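You operate a simulated robot arm through the tools that you are given. There is no shell and no other tool. Be economical: measure what you need, move in short steps, check, and stop when the job is done.

Carry out the task below with a simulated robot arm. There is one attempt and no reset: what you move stays moved.

## Task
Put things in order on the table. At the end: the sieve with the blue lug is on the spill tray; the pot with the red foot stands where the sieve with the blue lug stood; the green pin is on the nets box; the wide white cap stands where the green pin stood; the spool with the yellow band stands where the wide white cap stood; whatever was shut is shut again. Leave all else as you found it, and nothing knocked over.

It is judged by the outcome, as a careful person would: the job done as asked, and still so three seconds after it is handed in. It fails if anything else is knocked over, pushed out of place, dropped, spilled or broken. Lids that push on must go on centred and level and be pressed home; caps that screw on are set level and turned clockwise until they are tight.

## Robot
A 6-joint arm with a two-finger gripper, fixed in place. Base frame: the origin is at the foot of the arm, x ahead of it, y to its left, z up; the work surface is at about z = 0. Lengths are in mm, angles in rad, forces in N, time in s.
With the tool pointing down near the work surface it reaches from about 240 to 620 mm from the base axis. Its first joint turns from -1.152 to 1.152 rad. Payload 1.37 kg.
The TCP is the grasp point between the finger pads, 22 mm short of the fingertips. In the tool frame z runs along the fingers and y along their closing line. The gripper opens to 92 mm. The gripper's body begins 65 mm behind the TCP.
Orientation is that of the tool frame in the base frame, as [roll, pitch, yaw] about the fixed x, y, z axes, in that order (R = Rz(yaw) Ry(pitch) Rx(roll)). With the fingers straight down and closing along the base's y, the tool's x points along the base's -x, its y along +y and its z along -z.

## Interface
- The arm moves only by the tool apply_moves. Its argument "rows" is a list of rows, each an object (a shift or turn left out is 0, a gripper value left out holds the last) with "travel": the shift along the base's x, y, z in units of 25 mm (1.0 is 25 mm), a list of three; "angular": the turn, a rotation vector about the base's x, y, z in units of 6 degrees (1.0 is 6 degrees), a list of three. In form: [{"travel": [tx, ty, tz], "angular": [rx, ry, rz]}, ...]. A call has 1 to 20 rows; each row shifts and turns the commanded pose from where the row before left it. "grip" is the finger opening in mm, from 0 to 92, set as the call begins (left out, the last holds). A call with a number of a shift or a turn outside -1 to 1 is refused whole. Each row takes 0.2 s and may step no farther than 50 mm and 0.15 rad from the row before; otherwise, or with a gripper value out of range, the whole call is refused. A pose out of reach is approached as far as the arm can. The call stops where the force on the tool passes 40 N (or 10 N more than at its start, if that is more) or the arm is blocked; 0.2 s more then pass. Each finger halts on what it meets, pressing with about 26 N; the grip force reading is that of the motor and also rises with nothing between the fingers. The clock runs only during rows and for 0.2 s after the last one: add rows that do not move to give the fingers time. The reply holds the time, the measured pose of the TCP, the force on the tool along the base axes, the opening and the grip force, in the units named above and with some noise, with the torque about the TCP (base axes, N m) and any sound that the robot's microphone picked up, and new pictures: "show" is both (left out), scene, wrist or none.
- Cameras (640 x 400 px; columns grow to the right, rows downward): "scene" is fixed at [32.5, -427.6, 572.2]; the picture's right is [0.86, -0.51, 0.00], its down [-0.38, -0.63, -0.68] and it looks along [0.35, 0.58, -0.74] (base axes); focal length 233 px, centre (320, 200). "wrist" rides on the gripper at [71, 19, -102] in the tool frame; the picture's right is [-0.26, 0.96, 0.00], its down [-0.75, -0.20, -0.63] and it looks along [-0.60, -0.16, 0.78] (tool axes); focal length 280 px, centre (320, 200). There is no depth. A picture from a camera that has moved, and an enlarged one, comes with that camera's place and axes in the base frame and with its lens. The place of the scene camera against the robot may be out by one fixed shift of up to 18 mm in any direction.
- zoom(camera, box): a new picture of the part [left, top, right, bottom] of that camera's present view, enlarged. The clock stands still meanwhile.
- sign_off(): hands the job in; it is judged then, once.

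Work in short steps. Places have to be worked out from the pictures, the camera data and where the tool is seen: move nearer, look again, correct. Check each grasp and each placing, and mend what went wrong. You have 120 turns and 200 pictures in all, those below and enlarged ones among them. Open the gripper and draw the arm clear of the work before you hand the job in, unless the task says otherwise; then end with one line.

The tools are called after ">>>" as a command line: name --argument value ..., lists and objects as JSON in quotes. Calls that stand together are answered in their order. apply_moves: Moves the arm, as the interface text tells. Its arguments: {"type":"object","properties":{"rows":{"type":"array","items":{"type":"object","properties":{"travel":{"type":"array","items":{"type":"number"}},"angular":{"type":"array","items":{"type":"number"}}}}},"grip":{"type":"number"},"show":{"type":"string","enum":["both","scene","wrist","none"]}},"required":["rows"]} The other tools are called the same way: zoom (camera, box) takes an enlarged picture of a part of a camera's view; sign_off () hands the job in.

At the start:

```text
time: 0.0
tool_pos: [490.3, 61.5, 297.6]
orientation: [3.141, -0.001, -3.142]
contact_force: [0.5, 0.1, 0.5]
moment: [0.02, -0.01, 0.03]
finger_gap: 92.0
finger_force: 0.1
```

scene: 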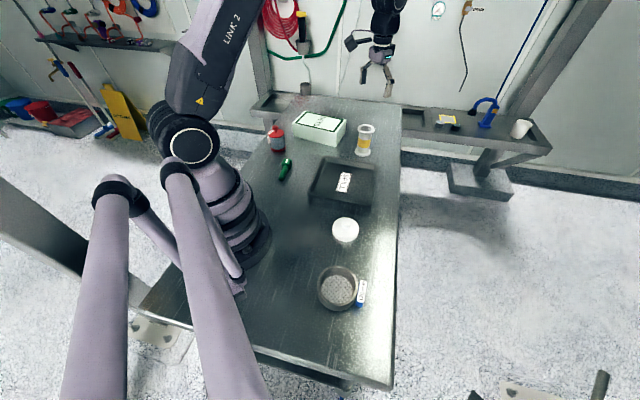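
wrist: 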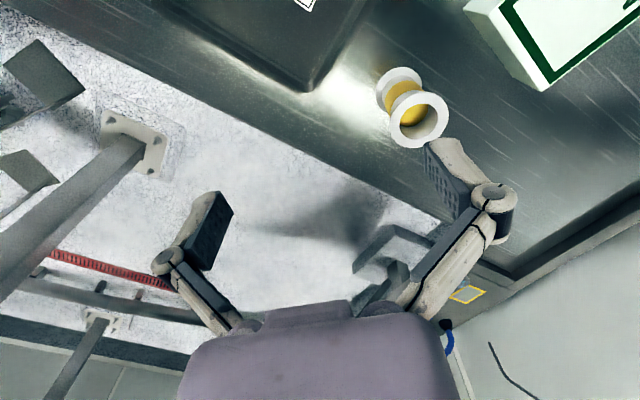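

I start by enlarging the scene view to identify the objects.

>>> zoom --camera "scene" --box '[240, 80, 400, 180]'

>>> zoom --camera "scene" --box '[280, 160, 440, 320]'

```text
4.00 times, centred on (320, 130) of scene
camera zoom: at [32.5, -427.6, 572.2], right [0.86, -0.51, 0.0], down [-0.38, -0.63, -0.68], along [0.35, 0.58, -0.74], focal length 931 px, centre (320, 480)
```

zoom: 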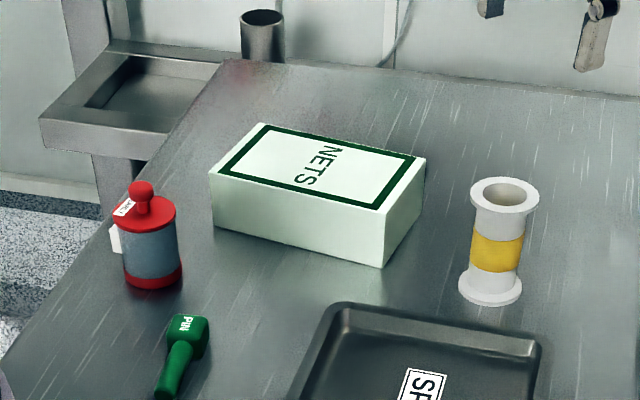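

```text
2.50 times, centred on (360, 240) of scene
camera zoom: at [32.5, -427.6, 572.2], right [0.86, -0.51, 0.0], down [-0.38, -0.63, -0.68], along [0.35, 0.58, -0.74], focal length 582 px, centre (220, 100)
```

zoom: 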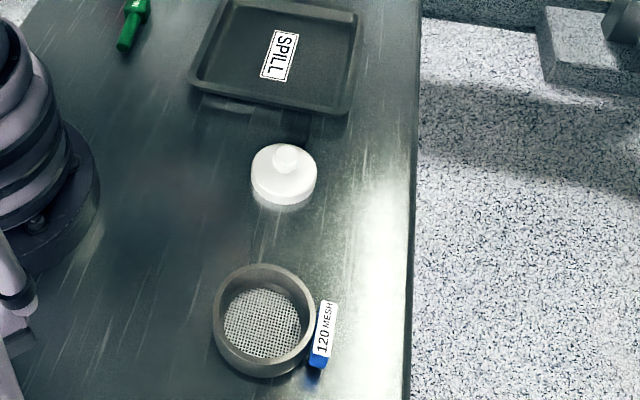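

The table lies turned by about 45° to the base. Estimates: sieve ~(181,-261), cap ~(301,-126), tray ~(430,55), pot ~(303,359), pin ~(260,210), spool ~(589,158). I go above the sieve for a closer look.

>>> apply_moves --rows '[{"travel": [-0.97, -1, -0.3]}, {"travel": [-0.97, -1, -0.3]}, {"travel": [-0.97, -1, -0.3]}, {"travel": [-0.97, -1, -0.3]}, {"travel": [-0.97, -1, -0.3]}, {"travel": [-0.97, -1, -0.3]}, {"travel": [-0.97, -1, -0.3]}, {"travel": [-0.97, -1, -0.3]}, {"travel": [-0.97, -1, -0.3]}, {"travel": [-0.97, -1, -0.3]}, {"travel": [-0.97, -1, -0.3]}, {"travel": [-0.97, -1, -0.3]}]'

```text
time: 2.6
tool_pos: [199.3, -237.3, 207.9]
orientation: [3.141, 0.0, -3.141]
contact_force: [-0.5, 0.5, 0.7]
moment: [-0.01, 0.01, 0.0]
finger_gap: 92.3
finger_force: 0.0
camera wrist: at [128.5, -218.8, 309.1], right [0.26, 0.97, 0.0], down [0.75, -0.2, 0.63], along [0.6, -0.16, -0.78], focal length 280 px, centre (320, 200)
```

scene: 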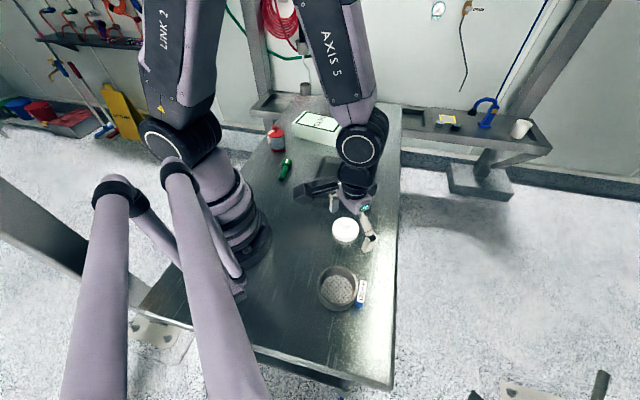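
wrist: 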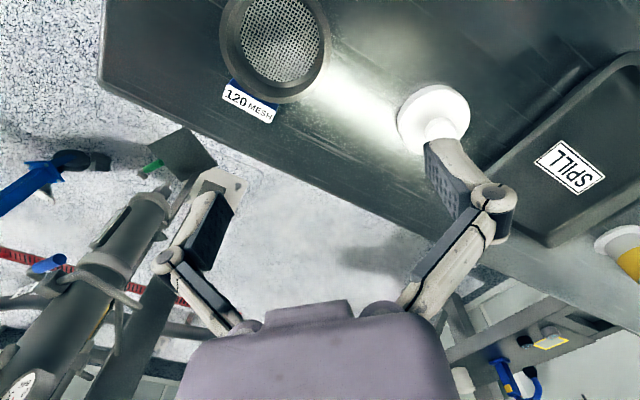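

From the wrist view the sieve is near (163,-271), its lug pointing to -45°. I will pinch its wall on the +y side; first I go nearer for a better look with a narrower gripper.

>>> apply_moves --grip 40 --rows '[{"travel": [-0.5, 0.2, -0.7]}, {"travel": [-0.5, 0.2, -0.7]}, {"travel": [-0.4, 0.2, -0.7]}, {"travel": [0, 0, -0.7]}, {"travel": [0, 0, -0.7]}, {"travel": [0, 0, 0]}]'

>>> zoom --camera "scene" --box '[280, 200, 400, 320]'

```text
time: 4.0
tool_pos: [164.4, -223.5, 120.9]
orientation: [3.142, -0.001, -3.14]
contact_force: [0.1, 0.5, 0.2]
moment: [-0.02, 0.02, 0.02]
finger_gap: 40.0
finger_force: 0.0
camera wrist: at [92.4, -204.2, 221.7], right [0.26, 0.96, 0.0], down [0.75, -0.2, 0.63], along [0.6, -0.16, -0.78], focal length 280 px, centre (320, 200)
```

scene: 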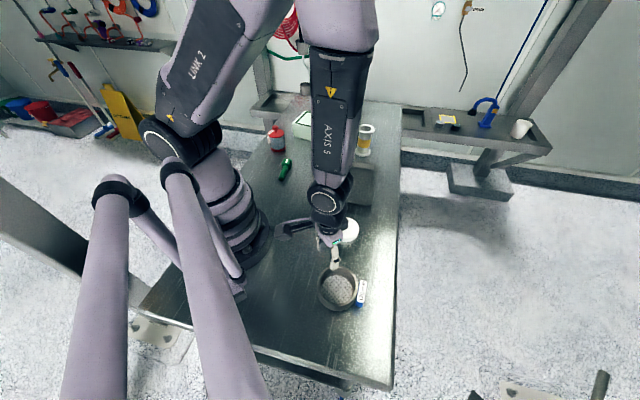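
wrist: 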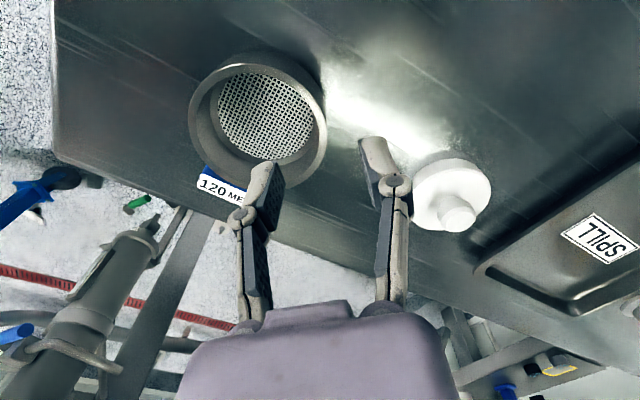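

```text
3.33 times, centred on (340, 260) of scene
camera zoom: at [32.5, -427.6, 572.2], right [0.86, -0.51, 0.0], down [-0.38, -0.63, -0.68], along [0.35, 0.58, -0.74], focal length 776 px, centre (253, 0)
```

zoom: 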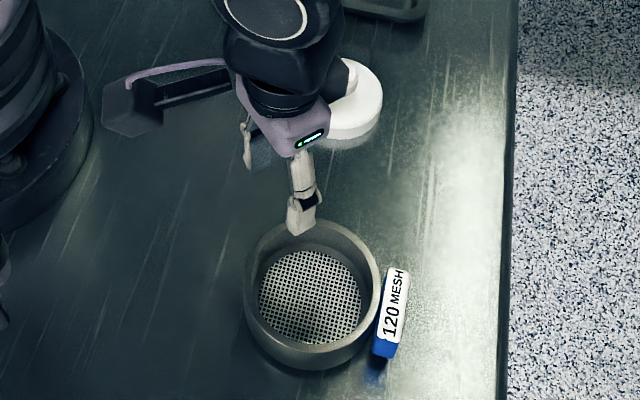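

Two rays put the rim centre at about (162,-269.5), z≈25, outer radius about 50. The wall on the +y side is near y=-221, so I lower to straddle it.

>>> apply_moves --rows '[{"travel": [-0.05, 0.06, -0.9]}, {"travel": [-0.05, 0.0, -0.9]}, {"travel": [0, 0, -0.9]}, {"travel": [0, 0, 0]}]'

>>> zoom --camera "scene" --box '[300, 220, 380, 320]'

```text
time: 5.0
tool_pos: [161.0, -220.2, 51.9]
orientation: [-3.141, -0.001, -3.141]
contact_force: [-0.2, -0.7, 0.4]
moment: [-0.02, -0.01, 0.01]
finger_gap: 39.7
finger_force: 0.1
camera wrist: at [90.4, -200.9, 153.1], right [0.26, 0.97, 0.0], down [0.75, -0.2, 0.63], along [0.6, -0.16, -0.78], focal length 280 px, centre (320, 200)
```

scene: 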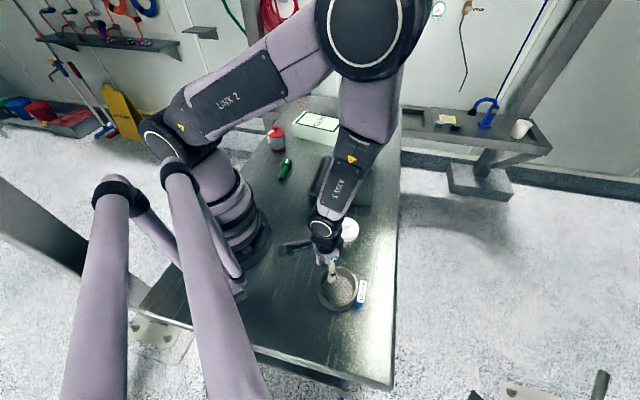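
wrist: 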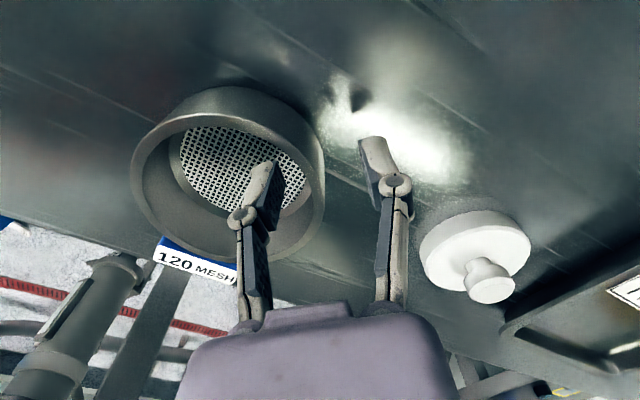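

```text
4.00 times, centred on (340, 270) of scene
camera zoom: at [32.5, -427.6, 572.2], right [0.86, -0.51, 0.0], down [-0.38, -0.63, -0.68], along [0.35, 0.58, -0.74], focal length 931 px, centre (240, -80)
```

zoom: 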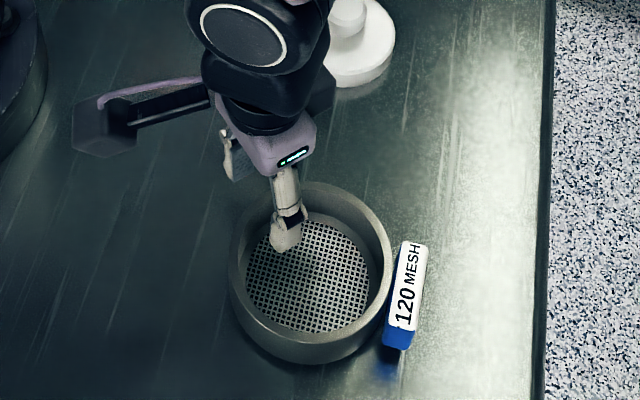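

Fingers straddle the wall as intended. I lower a little more, then close gently.

>>> apply_moves --rows '[{"travel": [0, 0, -0.3]}, {"travel": [0, 0, -0.3]}, {"travel": [0, 0, 0]}]'

>>> zoom --camera "wrist" --box '[100, 80, 420, 280]'

```text
time: 5.8
tool_pos: [160.7, -221.0, 37.8]
orientation: [3.141, -0.001, -3.141]
contact_force: [0.1, 1.0, -0.9]
moment: [-0.01, 0.02, -0.01]
finger_gap: 40.0
finger_force: 0.1
camera wrist: at [89.6, -201.8, 138.7], right [0.26, 0.96, 0.0], down [0.75, -0.2, 0.63], along [0.6, -0.16, -0.78], focal length 280 px, centre (320, 200)
```

scene: 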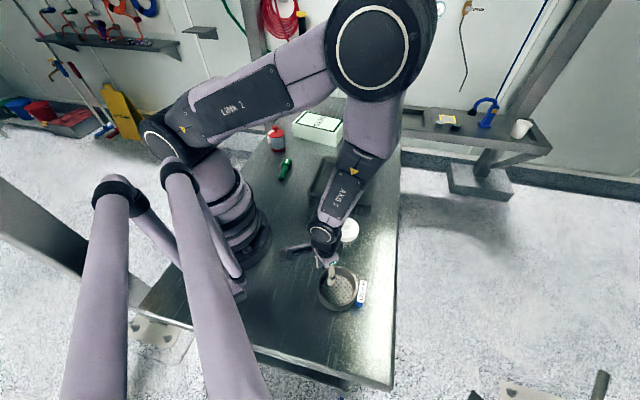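
wrist: 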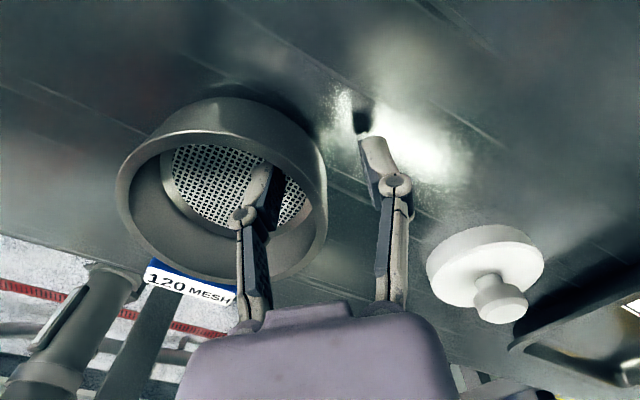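

```text
2.00 times, centred on (260, 180) of wrist
camera zoom: at [89.6, -201.8, 138.7], right [0.26, 0.96, 0.0], down [0.75, -0.2, 0.63], along [0.6, -0.16, -0.78], focal length 561 px, centre (440, 240)
```

zoom: 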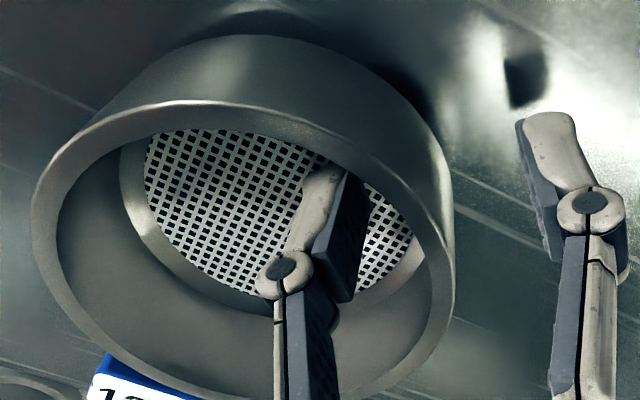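

Fingers are down at each side of the wall with no contact. I close.

>>> apply_moves --grip 0 --rows '[{"travel": [0, 0, 0]}, {"travel": [0, 0, 0]}, {"travel": [0, 0, 0]}, {"travel": [0, 0, 0]}]'

```text
time: 6.8
tool_pos: [161.3, -221.1, 37.6]
orientation: [-3.141, 0.001, -3.141]
contact_force: [0.4, 0.8, -0.2]
moment: [0.0, 0.03, 0.02]
finger_gap: 5.9
finger_force: 26.5
camera wrist: at [89.6, -201.8, 138.8], right [0.26, 0.96, 0.0], down [0.75, -0.2, 0.63], along [0.6, -0.16, -0.78], focal length 280 px, centre (320, 200)
```

scene: 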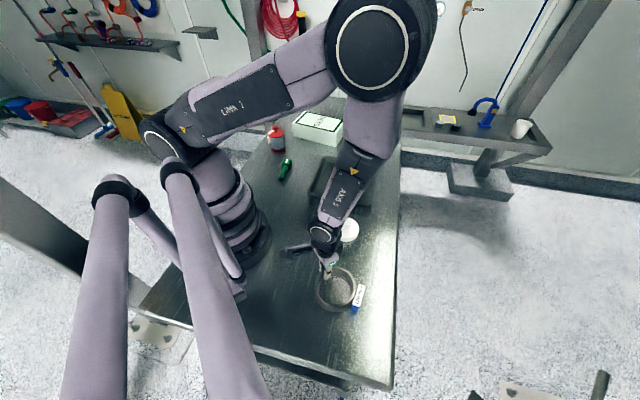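
wrist: 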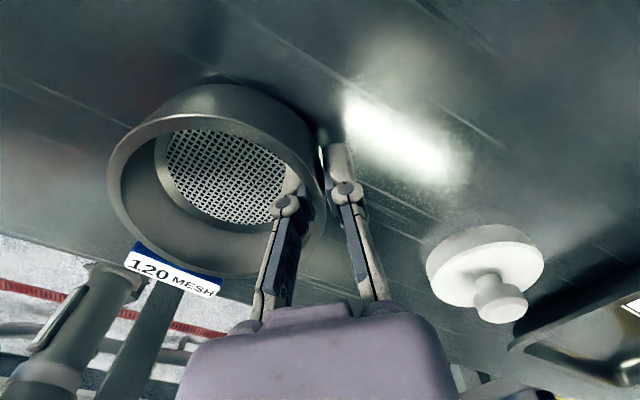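

Gripped (gap 5.9). The sieve shifted a few mm; I measure that shift in the scene view against the first picture, so I know the original spot.

>>> zoom --camera "scene" --box '[300, 220, 380, 320]'

```text
4.00 times, centred on (340, 270) of scene
camera zoom: at [32.5, -427.6, 572.2], right [0.86, -0.51, 0.0], down [-0.38, -0.63, -0.68], along [0.35, 0.58, -0.74], focal length 931 px, centre (240, -80)
```

zoom: 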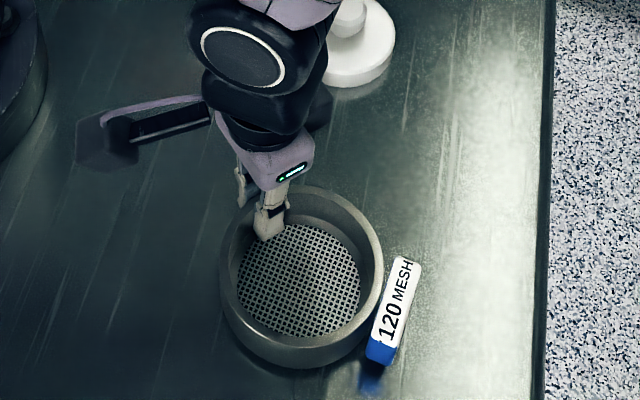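

Gripping aligned the sieve to x≈161, so its original centre was about (167,-266.5). I lift and check.

>>> apply_moves --rows '[{"travel": [0, 0, 0.4]}, {"travel": [0, 0, 0.8]}, {"travel": [0, 0, 1]}, {"travel": [0, 0, 1]}, {"travel": [0, 0, 1]}, {"travel": [0, 0, 0]}]'

```text
time: 8.2
tool_pos: [161.9, -222.4, 142.3]
orientation: [-3.141, -0.001, 3.141]
contact_force: [-1.0, -0.6, -0.5]
moment: [0.08, 0.02, 0.0]
finger_gap: 5.7
finger_force: 25.7
camera wrist: at [91.0, -203.1, 242.6], right [0.26, 0.96, 0.0], down [0.75, -0.2, 0.62], along [0.6, -0.16, -0.78], focal length 280 px, centre (320, 200)
```

scene: 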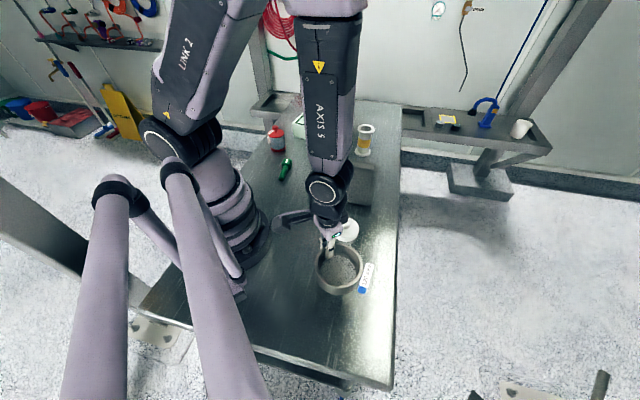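
wrist: 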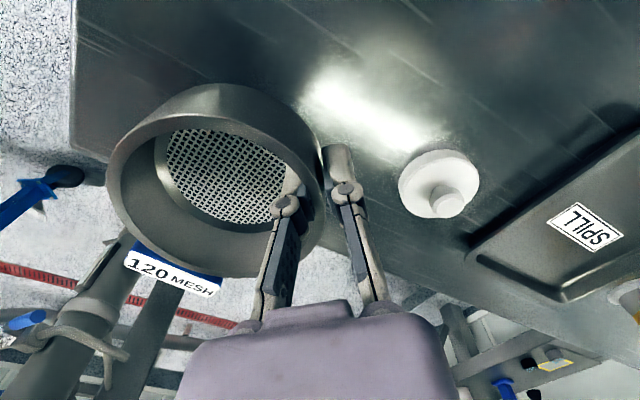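

The sieve is held level. The tray's centre is near (408,48); I carry the sieve above it.

>>> apply_moves --rows '[{"travel": [0.74, 0.98, 0]}, {"travel": [0.74, 0.98, 0]}, {"travel": [0.74, 0.98, 0]}, {"travel": [0.74, 0.98, 0]}, {"travel": [0.74, 0.98, 0]}, {"travel": [0.74, 0.98, 0]}, {"travel": [0.74, 0.98, 0]}, {"travel": [0.74, 0.98, 0]}, {"travel": [0.74, 0.98, 0]}, {"travel": [0.74, 0.98, 0]}, {"travel": [0.74, 0.98, 0]}, {"travel": [0.74, 0.98, 0]}, {"travel": [0.74, 0.98, 0]}, {"travel": [0, 0, 0]}]'

>>> zoom --camera "scene" --box '[240, 90, 420, 250]'

```text
time: 11.2
tool_pos: [402.5, 95.2, 138.5]
orientation: [-3.141, -0.001, -3.141]
contact_force: [0.6, -0.3, -0.8]
moment: [0.04, 0.04, -0.02]
finger_gap: 6.2
finger_force: 26.2
camera wrist: at [330.3, 114.5, 240.9], right [0.26, 0.96, 0.0], down [0.75, -0.2, 0.62], along [0.6, -0.16, -0.78], focal length 280 px, centre (320, 200)
```

scene: 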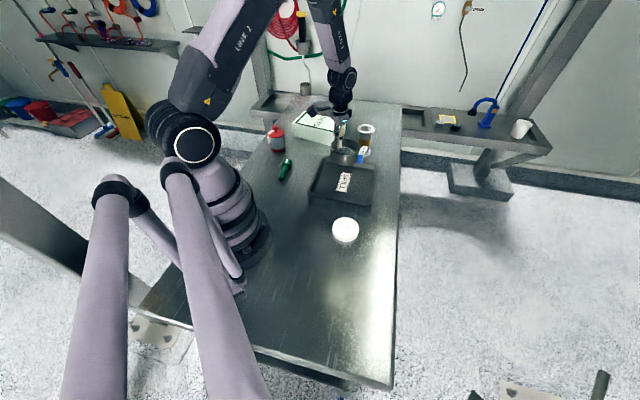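
wrist: 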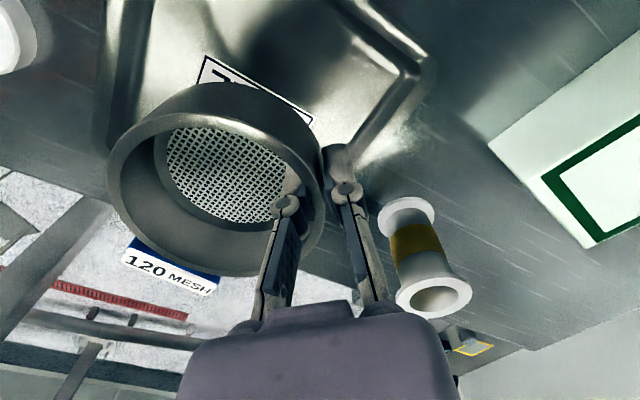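

```text
2.50 times, centred on (330, 170) of scene
camera zoom: at [32.6, -427.5, 572.2], right [0.86, -0.51, 0.0], down [-0.38, -0.63, -0.68], along [0.35, 0.58, -0.74], focal length 582 px, centre (295, 275)
```

zoom: 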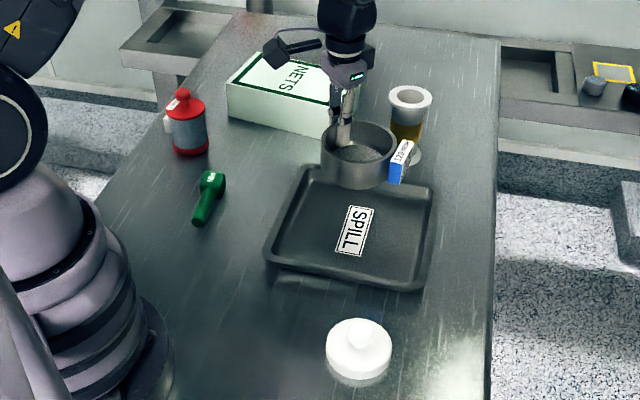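

The +y corner of the tray is about (406,175), centre about (410,40); the sieve's centre is at (402,50), fits with lug well inside. I lower it.

>>> apply_moves --rows '[{"travel": [0.1, -0.2, -1]}, {"travel": [0.1, -0.2, -1]}, {"travel": [0, 0, -1]}, {"travel": [0, 0, -0.4]}, {"travel": [0, 0, 0]}]'

>>> zoom --camera "scene" --box '[280, 120, 400, 220]'

```text
time: 12.4
tool_pos: [407.0, 86.7, 58.7]
orientation: [-3.141, 0.0, 3.141]
contact_force: [0.1, -0.2, -1.0]
moment: [0.05, 0.0, 0.03]
finger_gap: 6.0
finger_force: 25.5
camera wrist: at [335.6, 105.0, 159.3], right [0.26, 0.97, 0.0], down [0.75, -0.2, 0.62], along [0.6, -0.16, -0.78], focal length 280 px, centre (320, 200)
```

scene: 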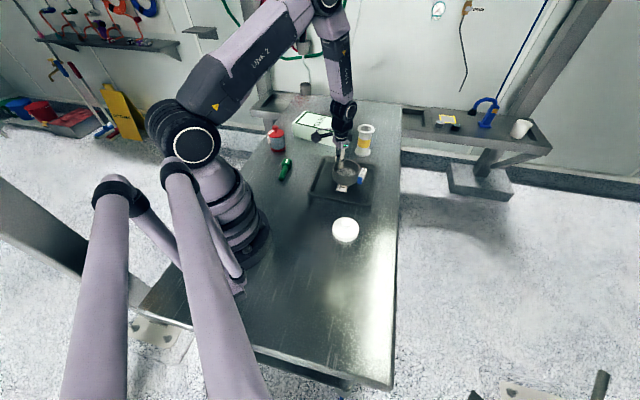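
wrist: 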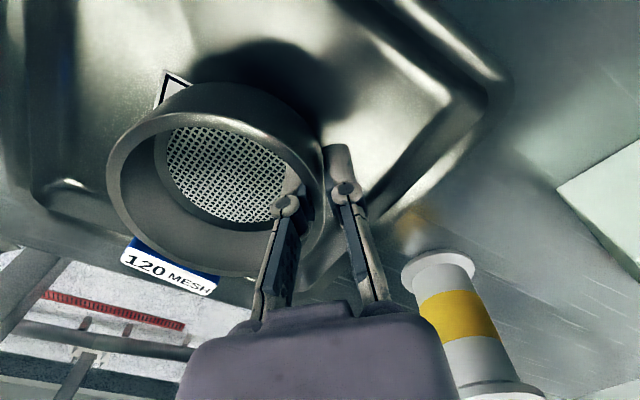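

```text
4.00 times, centred on (340, 170) of scene
camera zoom: at [32.6, -427.6, 572.2], right [0.86, -0.51, 0.0], down [-0.38, -0.63, -0.68], along [0.35, 0.58, -0.74], focal length 931 px, centre (240, 320)
```

zoom: 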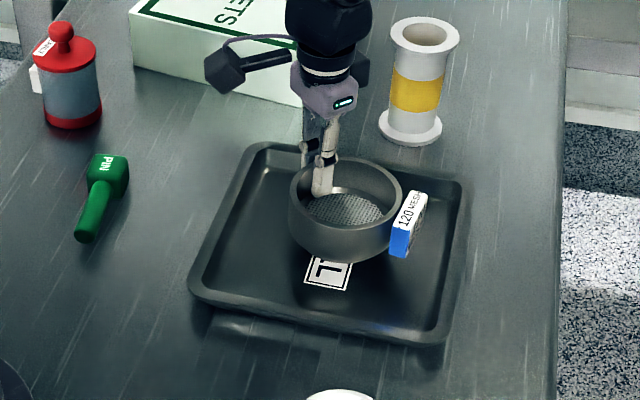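

Well inside the tray, still some 15 mm up. I shift slightly to the middle and lower in small steps to contact.

>>> apply_moves --rows '[{"travel": [-0.3, -0.5, -0.2]}, {"travel": [0, 0, -0.12]}, {"travel": [0, 0, -0.1]}, {"travel": [0, 0, -0.1]}, {"travel": [0, 0, 0]}]' --show "none"

```text
time: 13.6
tool_pos: [400.1, 71.9, 45.1]
orientation: [-3.141, 0.0, -3.14]
contact_force: [-1.0, -0.4, -0.7]
moment: [0.07, -0.01, 0.02]
finger_gap: 5.9
finger_force: 25.9
```

No contact yet at 45; I continue in small steps.

>>> apply_moves --rows '[{"travel": [0, 0, -0.06]}, {"travel": [0, 0, -0.06]}, {"travel": [0, 0, -0.06]}, {"travel": [0, 0, 0]}]'

```text
time: 14.6
tool_pos: [400.7, 73.9, 39.8]
orientation: [3.141, 0.003, 3.141]
contact_force: [-1.8, 4.2, 20.2]
moment: [0.04, 0.02, 0.0]
finger_gap: 5.9
finger_force: 26.0
camera wrist: at [329.0, 92.8, 142.0], right [0.26, 0.97, 0.0], down [0.75, -0.2, 0.63], along [0.61, -0.16, -0.78], focal length 280 px, centre (320, 200)
```

scene: 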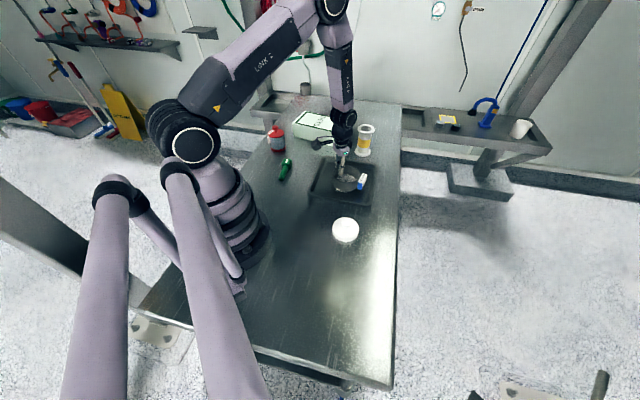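
wrist: 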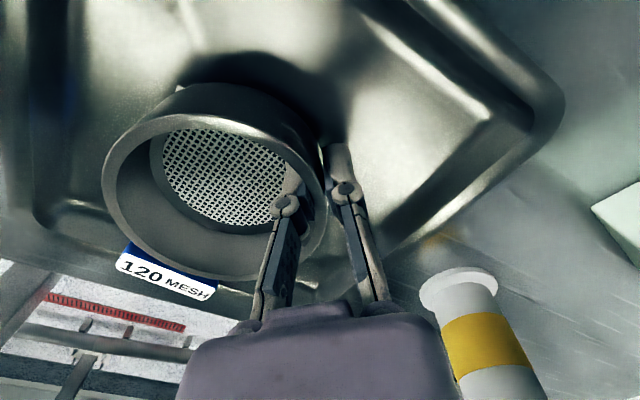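

Contact: the sieve rests on the tray (20 N). I ease up a mm or so, open, and rise.

>>> apply_moves --rows '[{"travel": [0, 0, 0.03]}]' --show "none"

>>> apply_moves --grip 36 --rows '[{"travel": [0, 0, 0]}, {"travel": [0, 0, 0]}, {"travel": [0, 0, 0]}]' --show "none"

>>> apply_moves --rows '[{"travel": [0, 0, 0.5]}, {"travel": [0, 0, 1]}, {"travel": [0, 0, 1]}, {"travel": [0, 0, 1]}, {"travel": [0, 0, 1]}, {"travel": [0, 0, 1]}]'

>>> zoom --camera "scene" --box '[240, 100, 400, 220]'

```text
time: 15.0
tool_pos: [399.7, 72.5, 41.6]
orientation: [-3.141, 0.0, -3.141]
contact_force: [2.8, 2.3, 8.3]
moment: [0.04, -0.19, 0.02]
finger_gap: 5.9
finger_force: 26.1
```

```text
time: 15.8
tool_pos: [398.2, 73.0, 40.5]
orientation: [3.141, 0.0, 3.141]
contact_force: [-0.7, -0.3, -0.7]
moment: [0.02, 0.04, -0.01]
finger_gap: 36.0
finger_force: 0.1
```

```text
time: 17.2
tool_pos: [399.0, 74.0, 178.7]
orientation: [-3.14, 0.0, 3.141]
contact_force: [-0.1, -0.2, -0.9]
moment: [-0.01, 0.02, -0.02]
finger_gap: 36.0
finger_force: 0.1
camera wrist: at [328.0, 92.6, 279.9], right [0.26, 0.96, 0.0], down [0.75, -0.2, 0.62], along [0.6, -0.16, -0.78], focal length 280 px, centre (320, 200)
```

scene: 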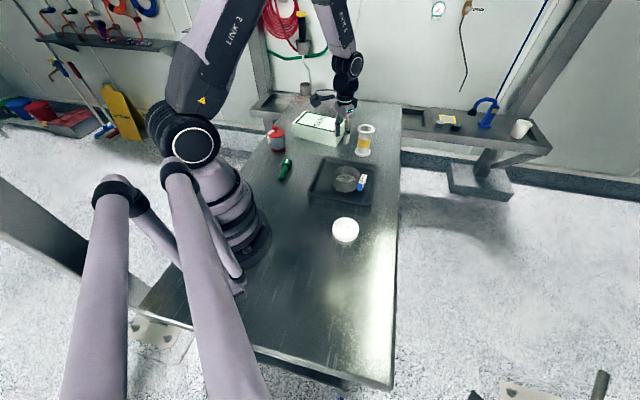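
wrist: 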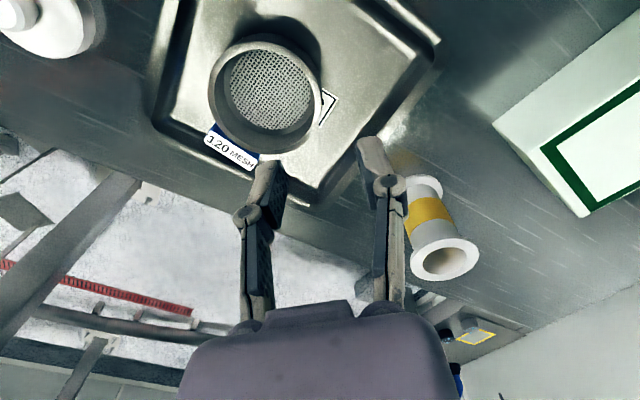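

```text
3.33 times, centred on (320, 160) of scene
camera zoom: at [32.6, -427.6, 572.2], right [0.86, -0.51, 0.0], down [-0.38, -0.63, -0.68], along [0.35, 0.58, -0.74], focal length 776 px, centre (320, 333)
```

zoom: 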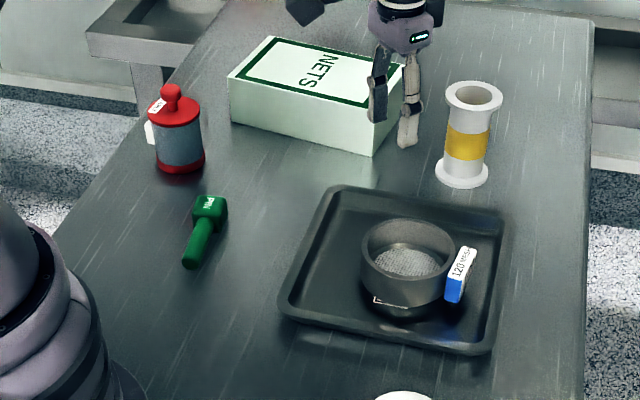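

The sieve sits flat on the tray. Next the pot, which I place at about (288,339); I go above it to look.

>>> apply_moves --grip 92 --rows '[{"travel": [-0.47, 0.93, 0.1]}, {"travel": [-0.47, 0.93, 0.1]}, {"travel": [-0.47, 0.93, 0.1]}, {"travel": [-0.47, 0.93, 0.1]}, {"travel": [-0.47, 0.93, 0.1]}, {"travel": [-0.47, 0.93, 0.1]}, {"travel": [-0.47, 0.93, 0.1]}, {"travel": [-0.47, 0.93, 0.1]}, {"travel": [-0.47, 0.93, 0.1]}, {"travel": [-0.47, 0.93, 0.1]}, {"travel": [-0.47, 0.93, 0.1]}, {"travel": [0, 0, 0]}]'

```text
time: 19.8
tool_pos: [269.2, 330.1, 207.1]
orientation: [3.14, -0.001, 3.141]
contact_force: [0.0, 0.3, -0.3]
moment: [0.01, 0.0, 0.0]
finger_gap: 91.8
finger_force: 0.1
camera wrist: at [198.0, 349.1, 309.0], right [0.26, 0.96, 0.0], down [0.75, -0.2, 0.63], along [0.6, -0.16, -0.78], focal length 280 px, centre (320, 200)
```

scene: 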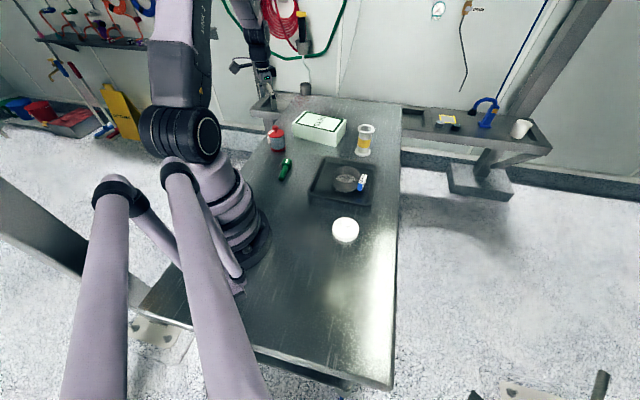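
wrist: 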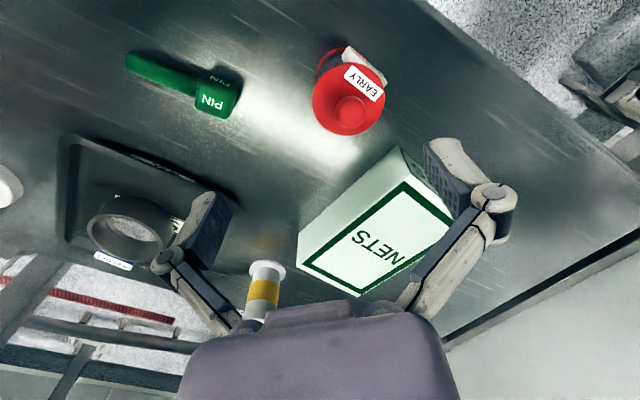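

>>> zoom --camera "wrist" --box '[260, 20, 460, 160]'

>>> zoom --camera "wrist" --box '[100, 20, 300, 160]'

>>> zoom --camera "scene" --box '[250, 110, 310, 190]'

```text
2.86 times, centred on (360, 90) of wrist
camera zoom: at [198.0, 349.1, 309.0], right [0.26, 0.96, 0.0], down [0.75, -0.2, 0.63], along [0.6, -0.16, -0.78], focal length 801 px, centre (206, 514)
```

zoom: 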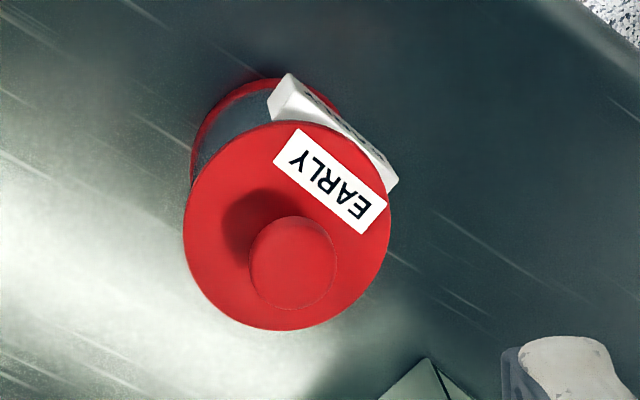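

```text
2.86 times, centred on (200, 90) of wrist
camera zoom: at [198.0, 349.1, 309.0], right [0.26, 0.96, 0.0], down [0.75, -0.2, 0.63], along [0.6, -0.16, -0.78], focal length 801 px, centre (663, 514)
```

zoom: 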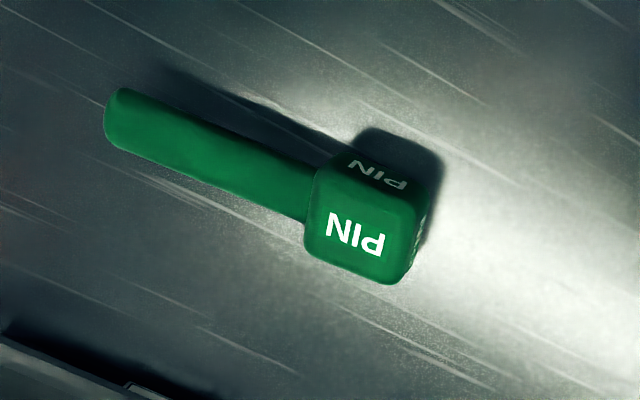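

```text
5.00 times, centred on (280, 150) of scene
camera zoom: at [32.6, -427.6, 572.2], right [0.86, -0.51, 0.0], down [-0.38, -0.63, -0.68], along [0.35, 0.58, -0.74], focal length 1163 px, centre (520, 450)
```

zoom: 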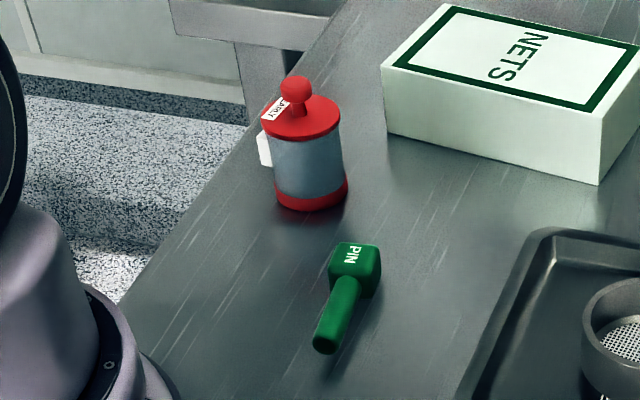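

The pot has a white tag on its (-x,+y) side, so I will grip along the table's long axis (45°). Its axis is about (281,351), lid Ø≈60. I turn the tool by -45° and centre over it.

>>> apply_moves --grip 84 --rows '[{"travel": [0.06, 0.1, 0], "angular": [0, 0, -1]}, {"travel": [0.06, 0.1, 0], "angular": [0, 0, -1]}, {"travel": [0.06, 0.1, 0], "angular": [0, 0, -1]}, {"travel": [0.06, 0.1, 0], "angular": [0, 0, -1]}, {"travel": [0.06, 0.1, 0], "angular": [0, 0, -1]}, {"travel": [0.06, 0.1, 0], "angular": [0, 0, -1]}, {"travel": [0.06, 0.1, 0], "angular": [0, 0, -1]}, {"travel": [0.06, 0.1, 0], "angular": [0, 0, -0.5]}, {"travel": [0, 0, 0]}]' --show "wrist"

```text
time: 21.8
tool_pos: [283.0, 349.4, 207.1]
orientation: [3.141, 0.0, 2.354]
contact_force: [-0.2, 1.0, 0.3]
moment: [0.01, 0.0, 0.0]
finger_gap: 83.9
finger_force: 0.0
camera wrist: at [245.6, 413.9, 308.2], right [0.87, 0.5, 0.0], down [0.39, -0.68, 0.63], along [0.31, -0.54, -0.78], focal length 280 px, centre (320, 200)
```

wrist: 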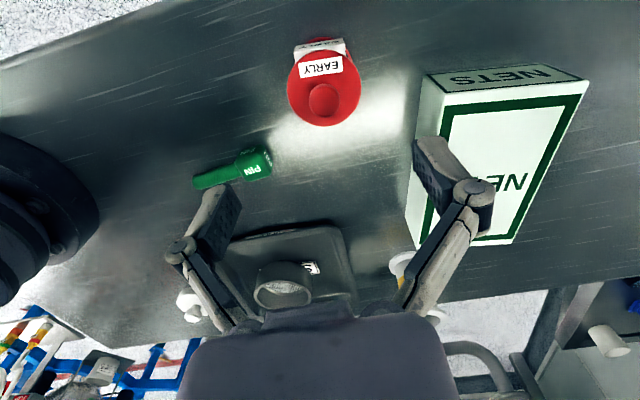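

Refined axis ≈(282,353); the NETS box face is some 100 mm away, so the fingers clear it. I lower to just above the lid level and look.

>>> apply_moves --rows '[{"travel": [-0.02, 0.06, -0.7]}, {"travel": [-0.02, 0.06, -0.7]}, {"travel": [0, 0, -0.7]}, {"travel": [0, 0, -0.7]}, {"travel": [0, 0, -0.7]}, {"travel": [0, 0, -0.7]}, {"travel": [0, 0, 0]}]'

>>> zoom --camera "scene" --box '[230, 90, 330, 170]'

```text
time: 23.4
tool_pos: [280.0, 351.7, 100.6]
orientation: [-3.14, 0.001, 2.355]
contact_force: [-0.8, 0.3, 0.0]
moment: [-0.02, -0.01, 0.0]
finger_gap: 84.0
finger_force: 0.0
camera wrist: at [244.3, 415.7, 202.2], right [0.87, 0.5, 0.0], down [0.39, -0.68, 0.62], along [0.31, -0.54, -0.78], focal length 280 px, centre (320, 200)
```

scene: 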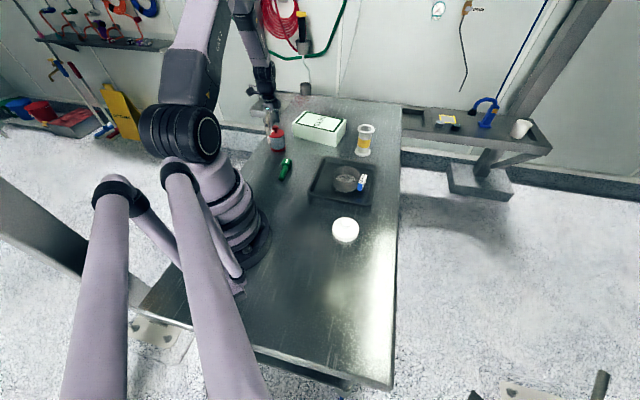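
wrist: 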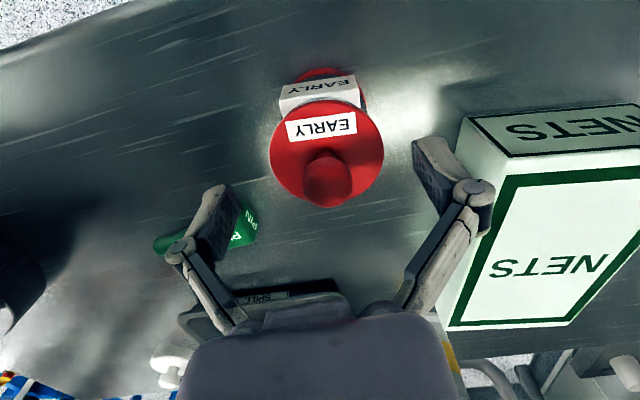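

```text
5.00 times, centred on (280, 130) of scene
camera zoom: at [32.5, -427.6, 572.2], right [0.86, -0.51, 0.0], down [-0.38, -0.63, -0.68], along [0.35, 0.58, -0.74], focal length 1163 px, centre (520, 550)
```

zoom: 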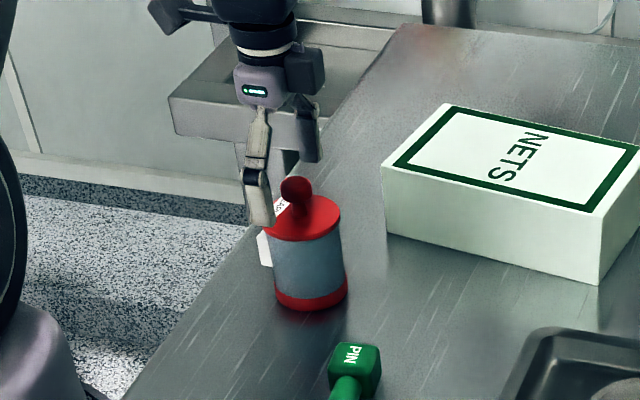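

Two wrist rays intersect at lid z≈73, axis (283.5,355). I shift slightly and lower to grip the body below the lid.

>>> apply_moves --rows '[{"travel": [0.15, 0.1, -0.4]}, {"travel": [0, 0, -0.5]}, {"travel": [0, 0, -0.5]}, {"travel": [0, 0, -0.5]}, {"travel": [0, 0, -0.5]}, {"travel": [0, 0, 0]}]'

>>> zoom --camera "scene" --box '[230, 90, 330, 170]'

```text
time: 24.8
tool_pos: [287.5, 353.0, 42.0]
orientation: [3.141, 0.0, 2.356]
contact_force: [0.0, 0.3, 0.5]
moment: [-0.01, -0.01, -0.01]
finger_gap: 84.2
finger_force: 0.1
camera wrist: at [249.1, 417.4, 143.5], right [0.87, 0.5, 0.0], down [0.39, -0.68, 0.63], along [0.31, -0.54, -0.78], focal length 280 px, centre (320, 200)
```

scene: 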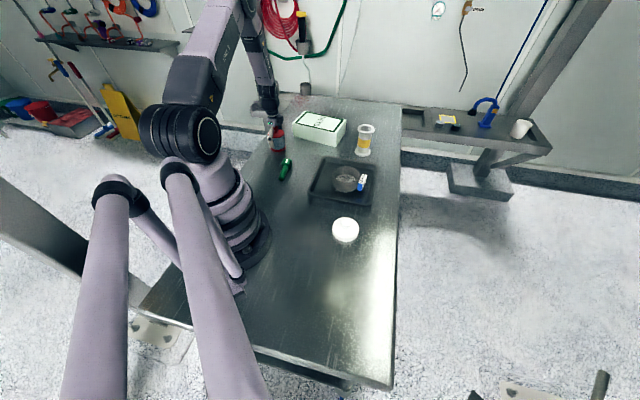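
wrist: 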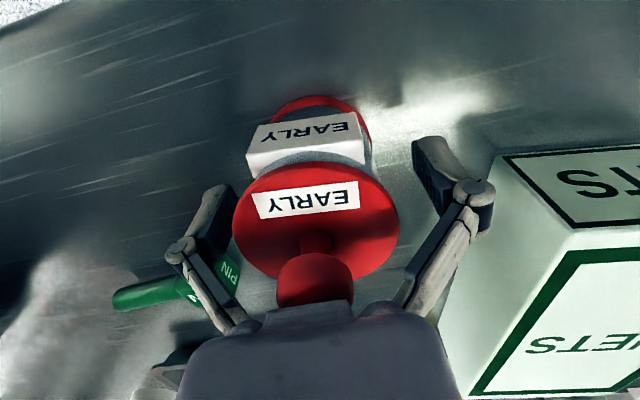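

```text
5.00 times, centred on (280, 130) of scene
camera zoom: at [32.5, -427.6, 572.2], right [0.86, -0.51, 0.0], down [-0.38, -0.63, -0.68], along [0.35, 0.58, -0.74], focal length 1163 px, centre (520, 550)
```

zoom: 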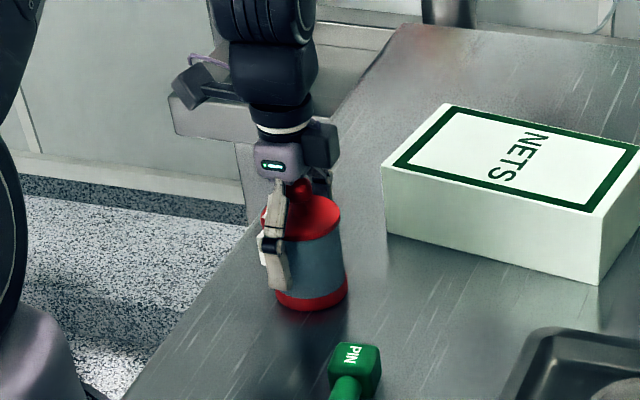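

The lid sits between the fingers; I correct about 5 mm across the closing line, then close.

>>> apply_moves --rows '[{"travel": [-0.15, 0.15, -0.08]}, {"travel": [0, 0, 0]}]' --show "none"

>>> apply_moves --grip 30 --rows '[{"travel": [0, 0, 0]}, {"travel": [0, 0, 0]}, {"travel": [0, 0, 0]}, {"travel": [0, 0, 0]}]'

>>> zoom --camera "scene" --box '[230, 90, 330, 170]'

```text
time: 25.4
tool_pos: [281.5, 357.4, 41.1]
orientation: [3.14, 0.0, 2.356]
contact_force: [-0.6, -0.6, 0.9]
moment: [0.0, 0.0, -0.01]
finger_gap: 84.1
finger_force: 0.0
```

```text
time: 26.4
tool_pos: [281.9, 357.0, 39.2]
orientation: [-3.141, 0.0, 2.355]
contact_force: [-4.1, -3.8, 11.0]
moment: [-0.47, 0.36, -0.06]
finger_gap: 56.8
finger_force: 26.0
camera wrist: at [244.6, 420.8, 141.4], right [0.87, 0.5, 0.0], down [0.39, -0.68, 0.63], along [0.31, -0.54, -0.78], focal length 280 px, centre (320, 200)
```

scene: 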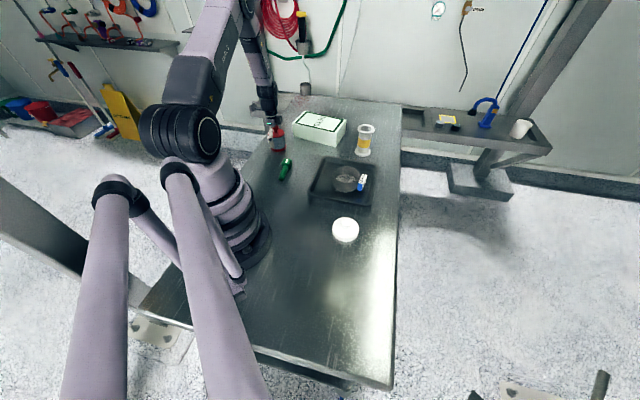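
wrist: 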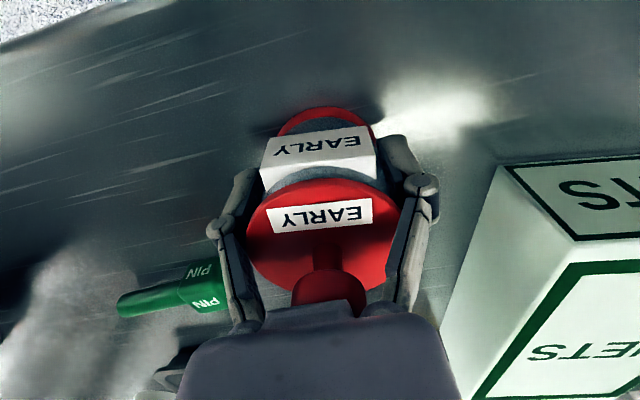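

```text
5.00 times, centred on (280, 130) of scene
camera zoom: at [32.5, -427.6, 572.2], right [0.86, -0.51, 0.0], down [-0.38, -0.63, -0.68], along [0.35, 0.58, -0.74], focal length 1163 px, centre (520, 550)
```

zoom: 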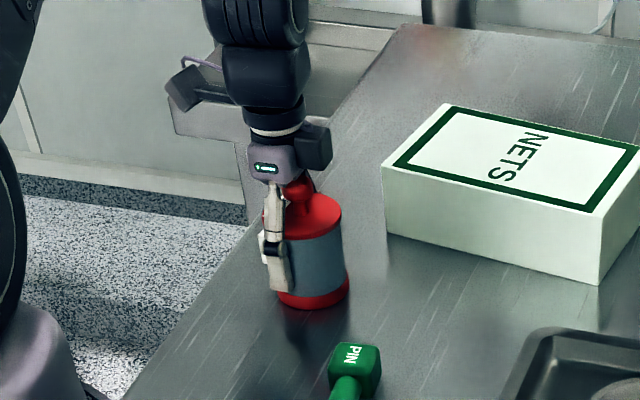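

Gripped at 56.8 mm but there is an 11 N load and a moment: the tips probably bear on the wider foot. I open, raise 5 mm and grip again.

>>> apply_moves --grip 76 --rows '[{"travel": [0, 0, 0]}, {"travel": [0, 0, 0]}, {"travel": [0, 0, 0.1]}, {"travel": [0, 0, 0.1]}, {"travel": [0, 0, 0]}]'

>>> zoom --camera "scene" --box '[230, 90, 330, 170]'

```text
time: 27.6
tool_pos: [280.3, 358.2, 44.3]
orientation: [3.14, 0.0, 2.357]
contact_force: [-0.4, 0.9, 1.0]
moment: [0.01, 0.01, 0.04]
finger_gap: 76.0
finger_force: 0.0
camera wrist: at [244.2, 421.6, 146.1], right [0.87, 0.5, 0.0], down [0.39, -0.68, 0.62], along [0.31, -0.54, -0.78], focal length 280 px, centre (320, 200)
```

scene: 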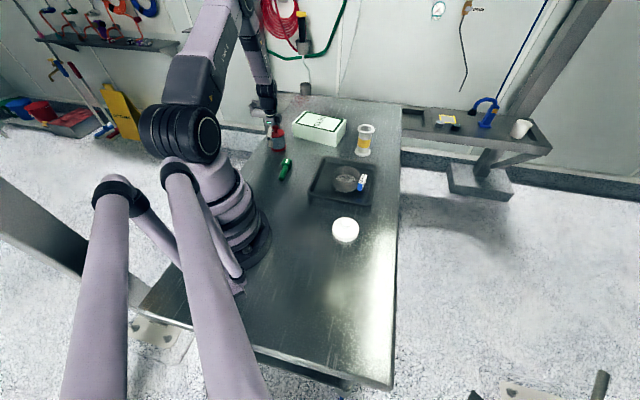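
wrist: 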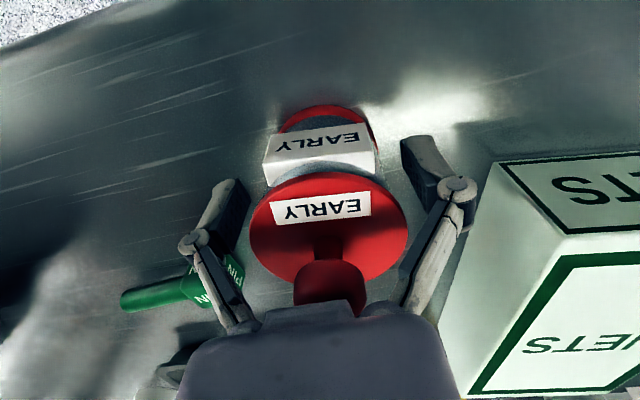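

```text
5.00 times, centred on (280, 130) of scene
camera zoom: at [32.5, -427.6, 572.2], right [0.86, -0.51, 0.0], down [-0.38, -0.63, -0.68], along [0.35, 0.58, -0.74], focal length 1163 px, centre (520, 550)
```

zoom: 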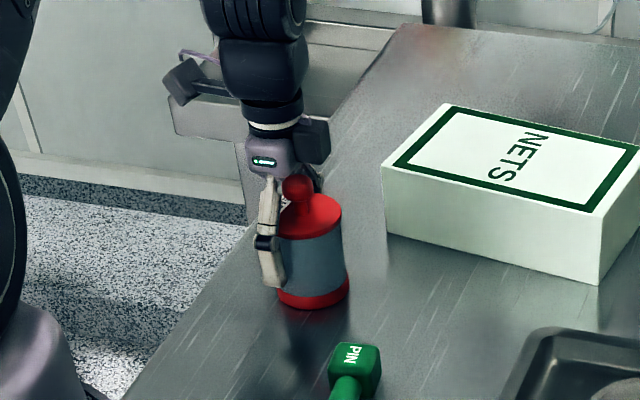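

Pot is upright and centred between the fingers. I close again here, slightly higher.

>>> apply_moves --grip 30 --rows '[{"travel": [0, 0, 0.06]}, {"travel": [0, 0, 0]}, {"travel": [0, 0, 0]}, {"travel": [0, 0, 0]}]'

```text
time: 28.6
tool_pos: [281.9, 357.9, 46.6]
orientation: [-3.14, 0.0, 2.356]
contact_force: [-0.9, 0.0, -0.6]
moment: [0.04, 0.01, 0.02]
finger_gap: 56.0
finger_force: 26.6
camera wrist: at [244.7, 421.3, 147.7], right [0.87, 0.5, 0.0], down [0.39, -0.68, 0.63], along [0.31, -0.54, -0.78], focal length 280 px, centre (320, 200)
```

scene: 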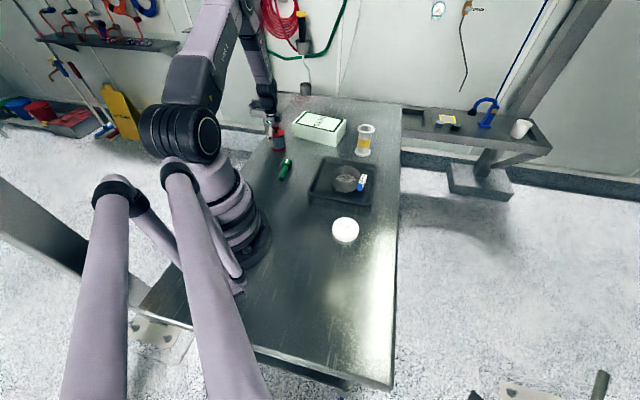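
wrist: 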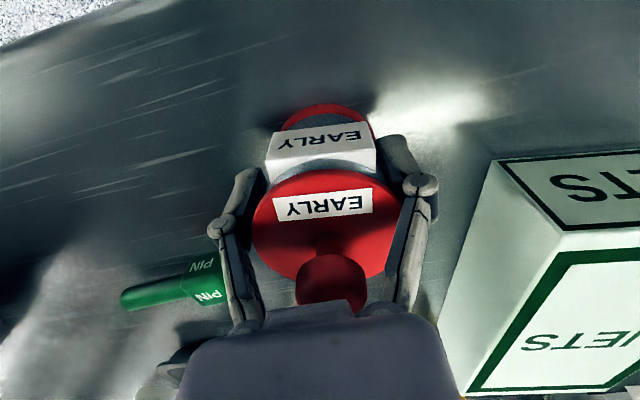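

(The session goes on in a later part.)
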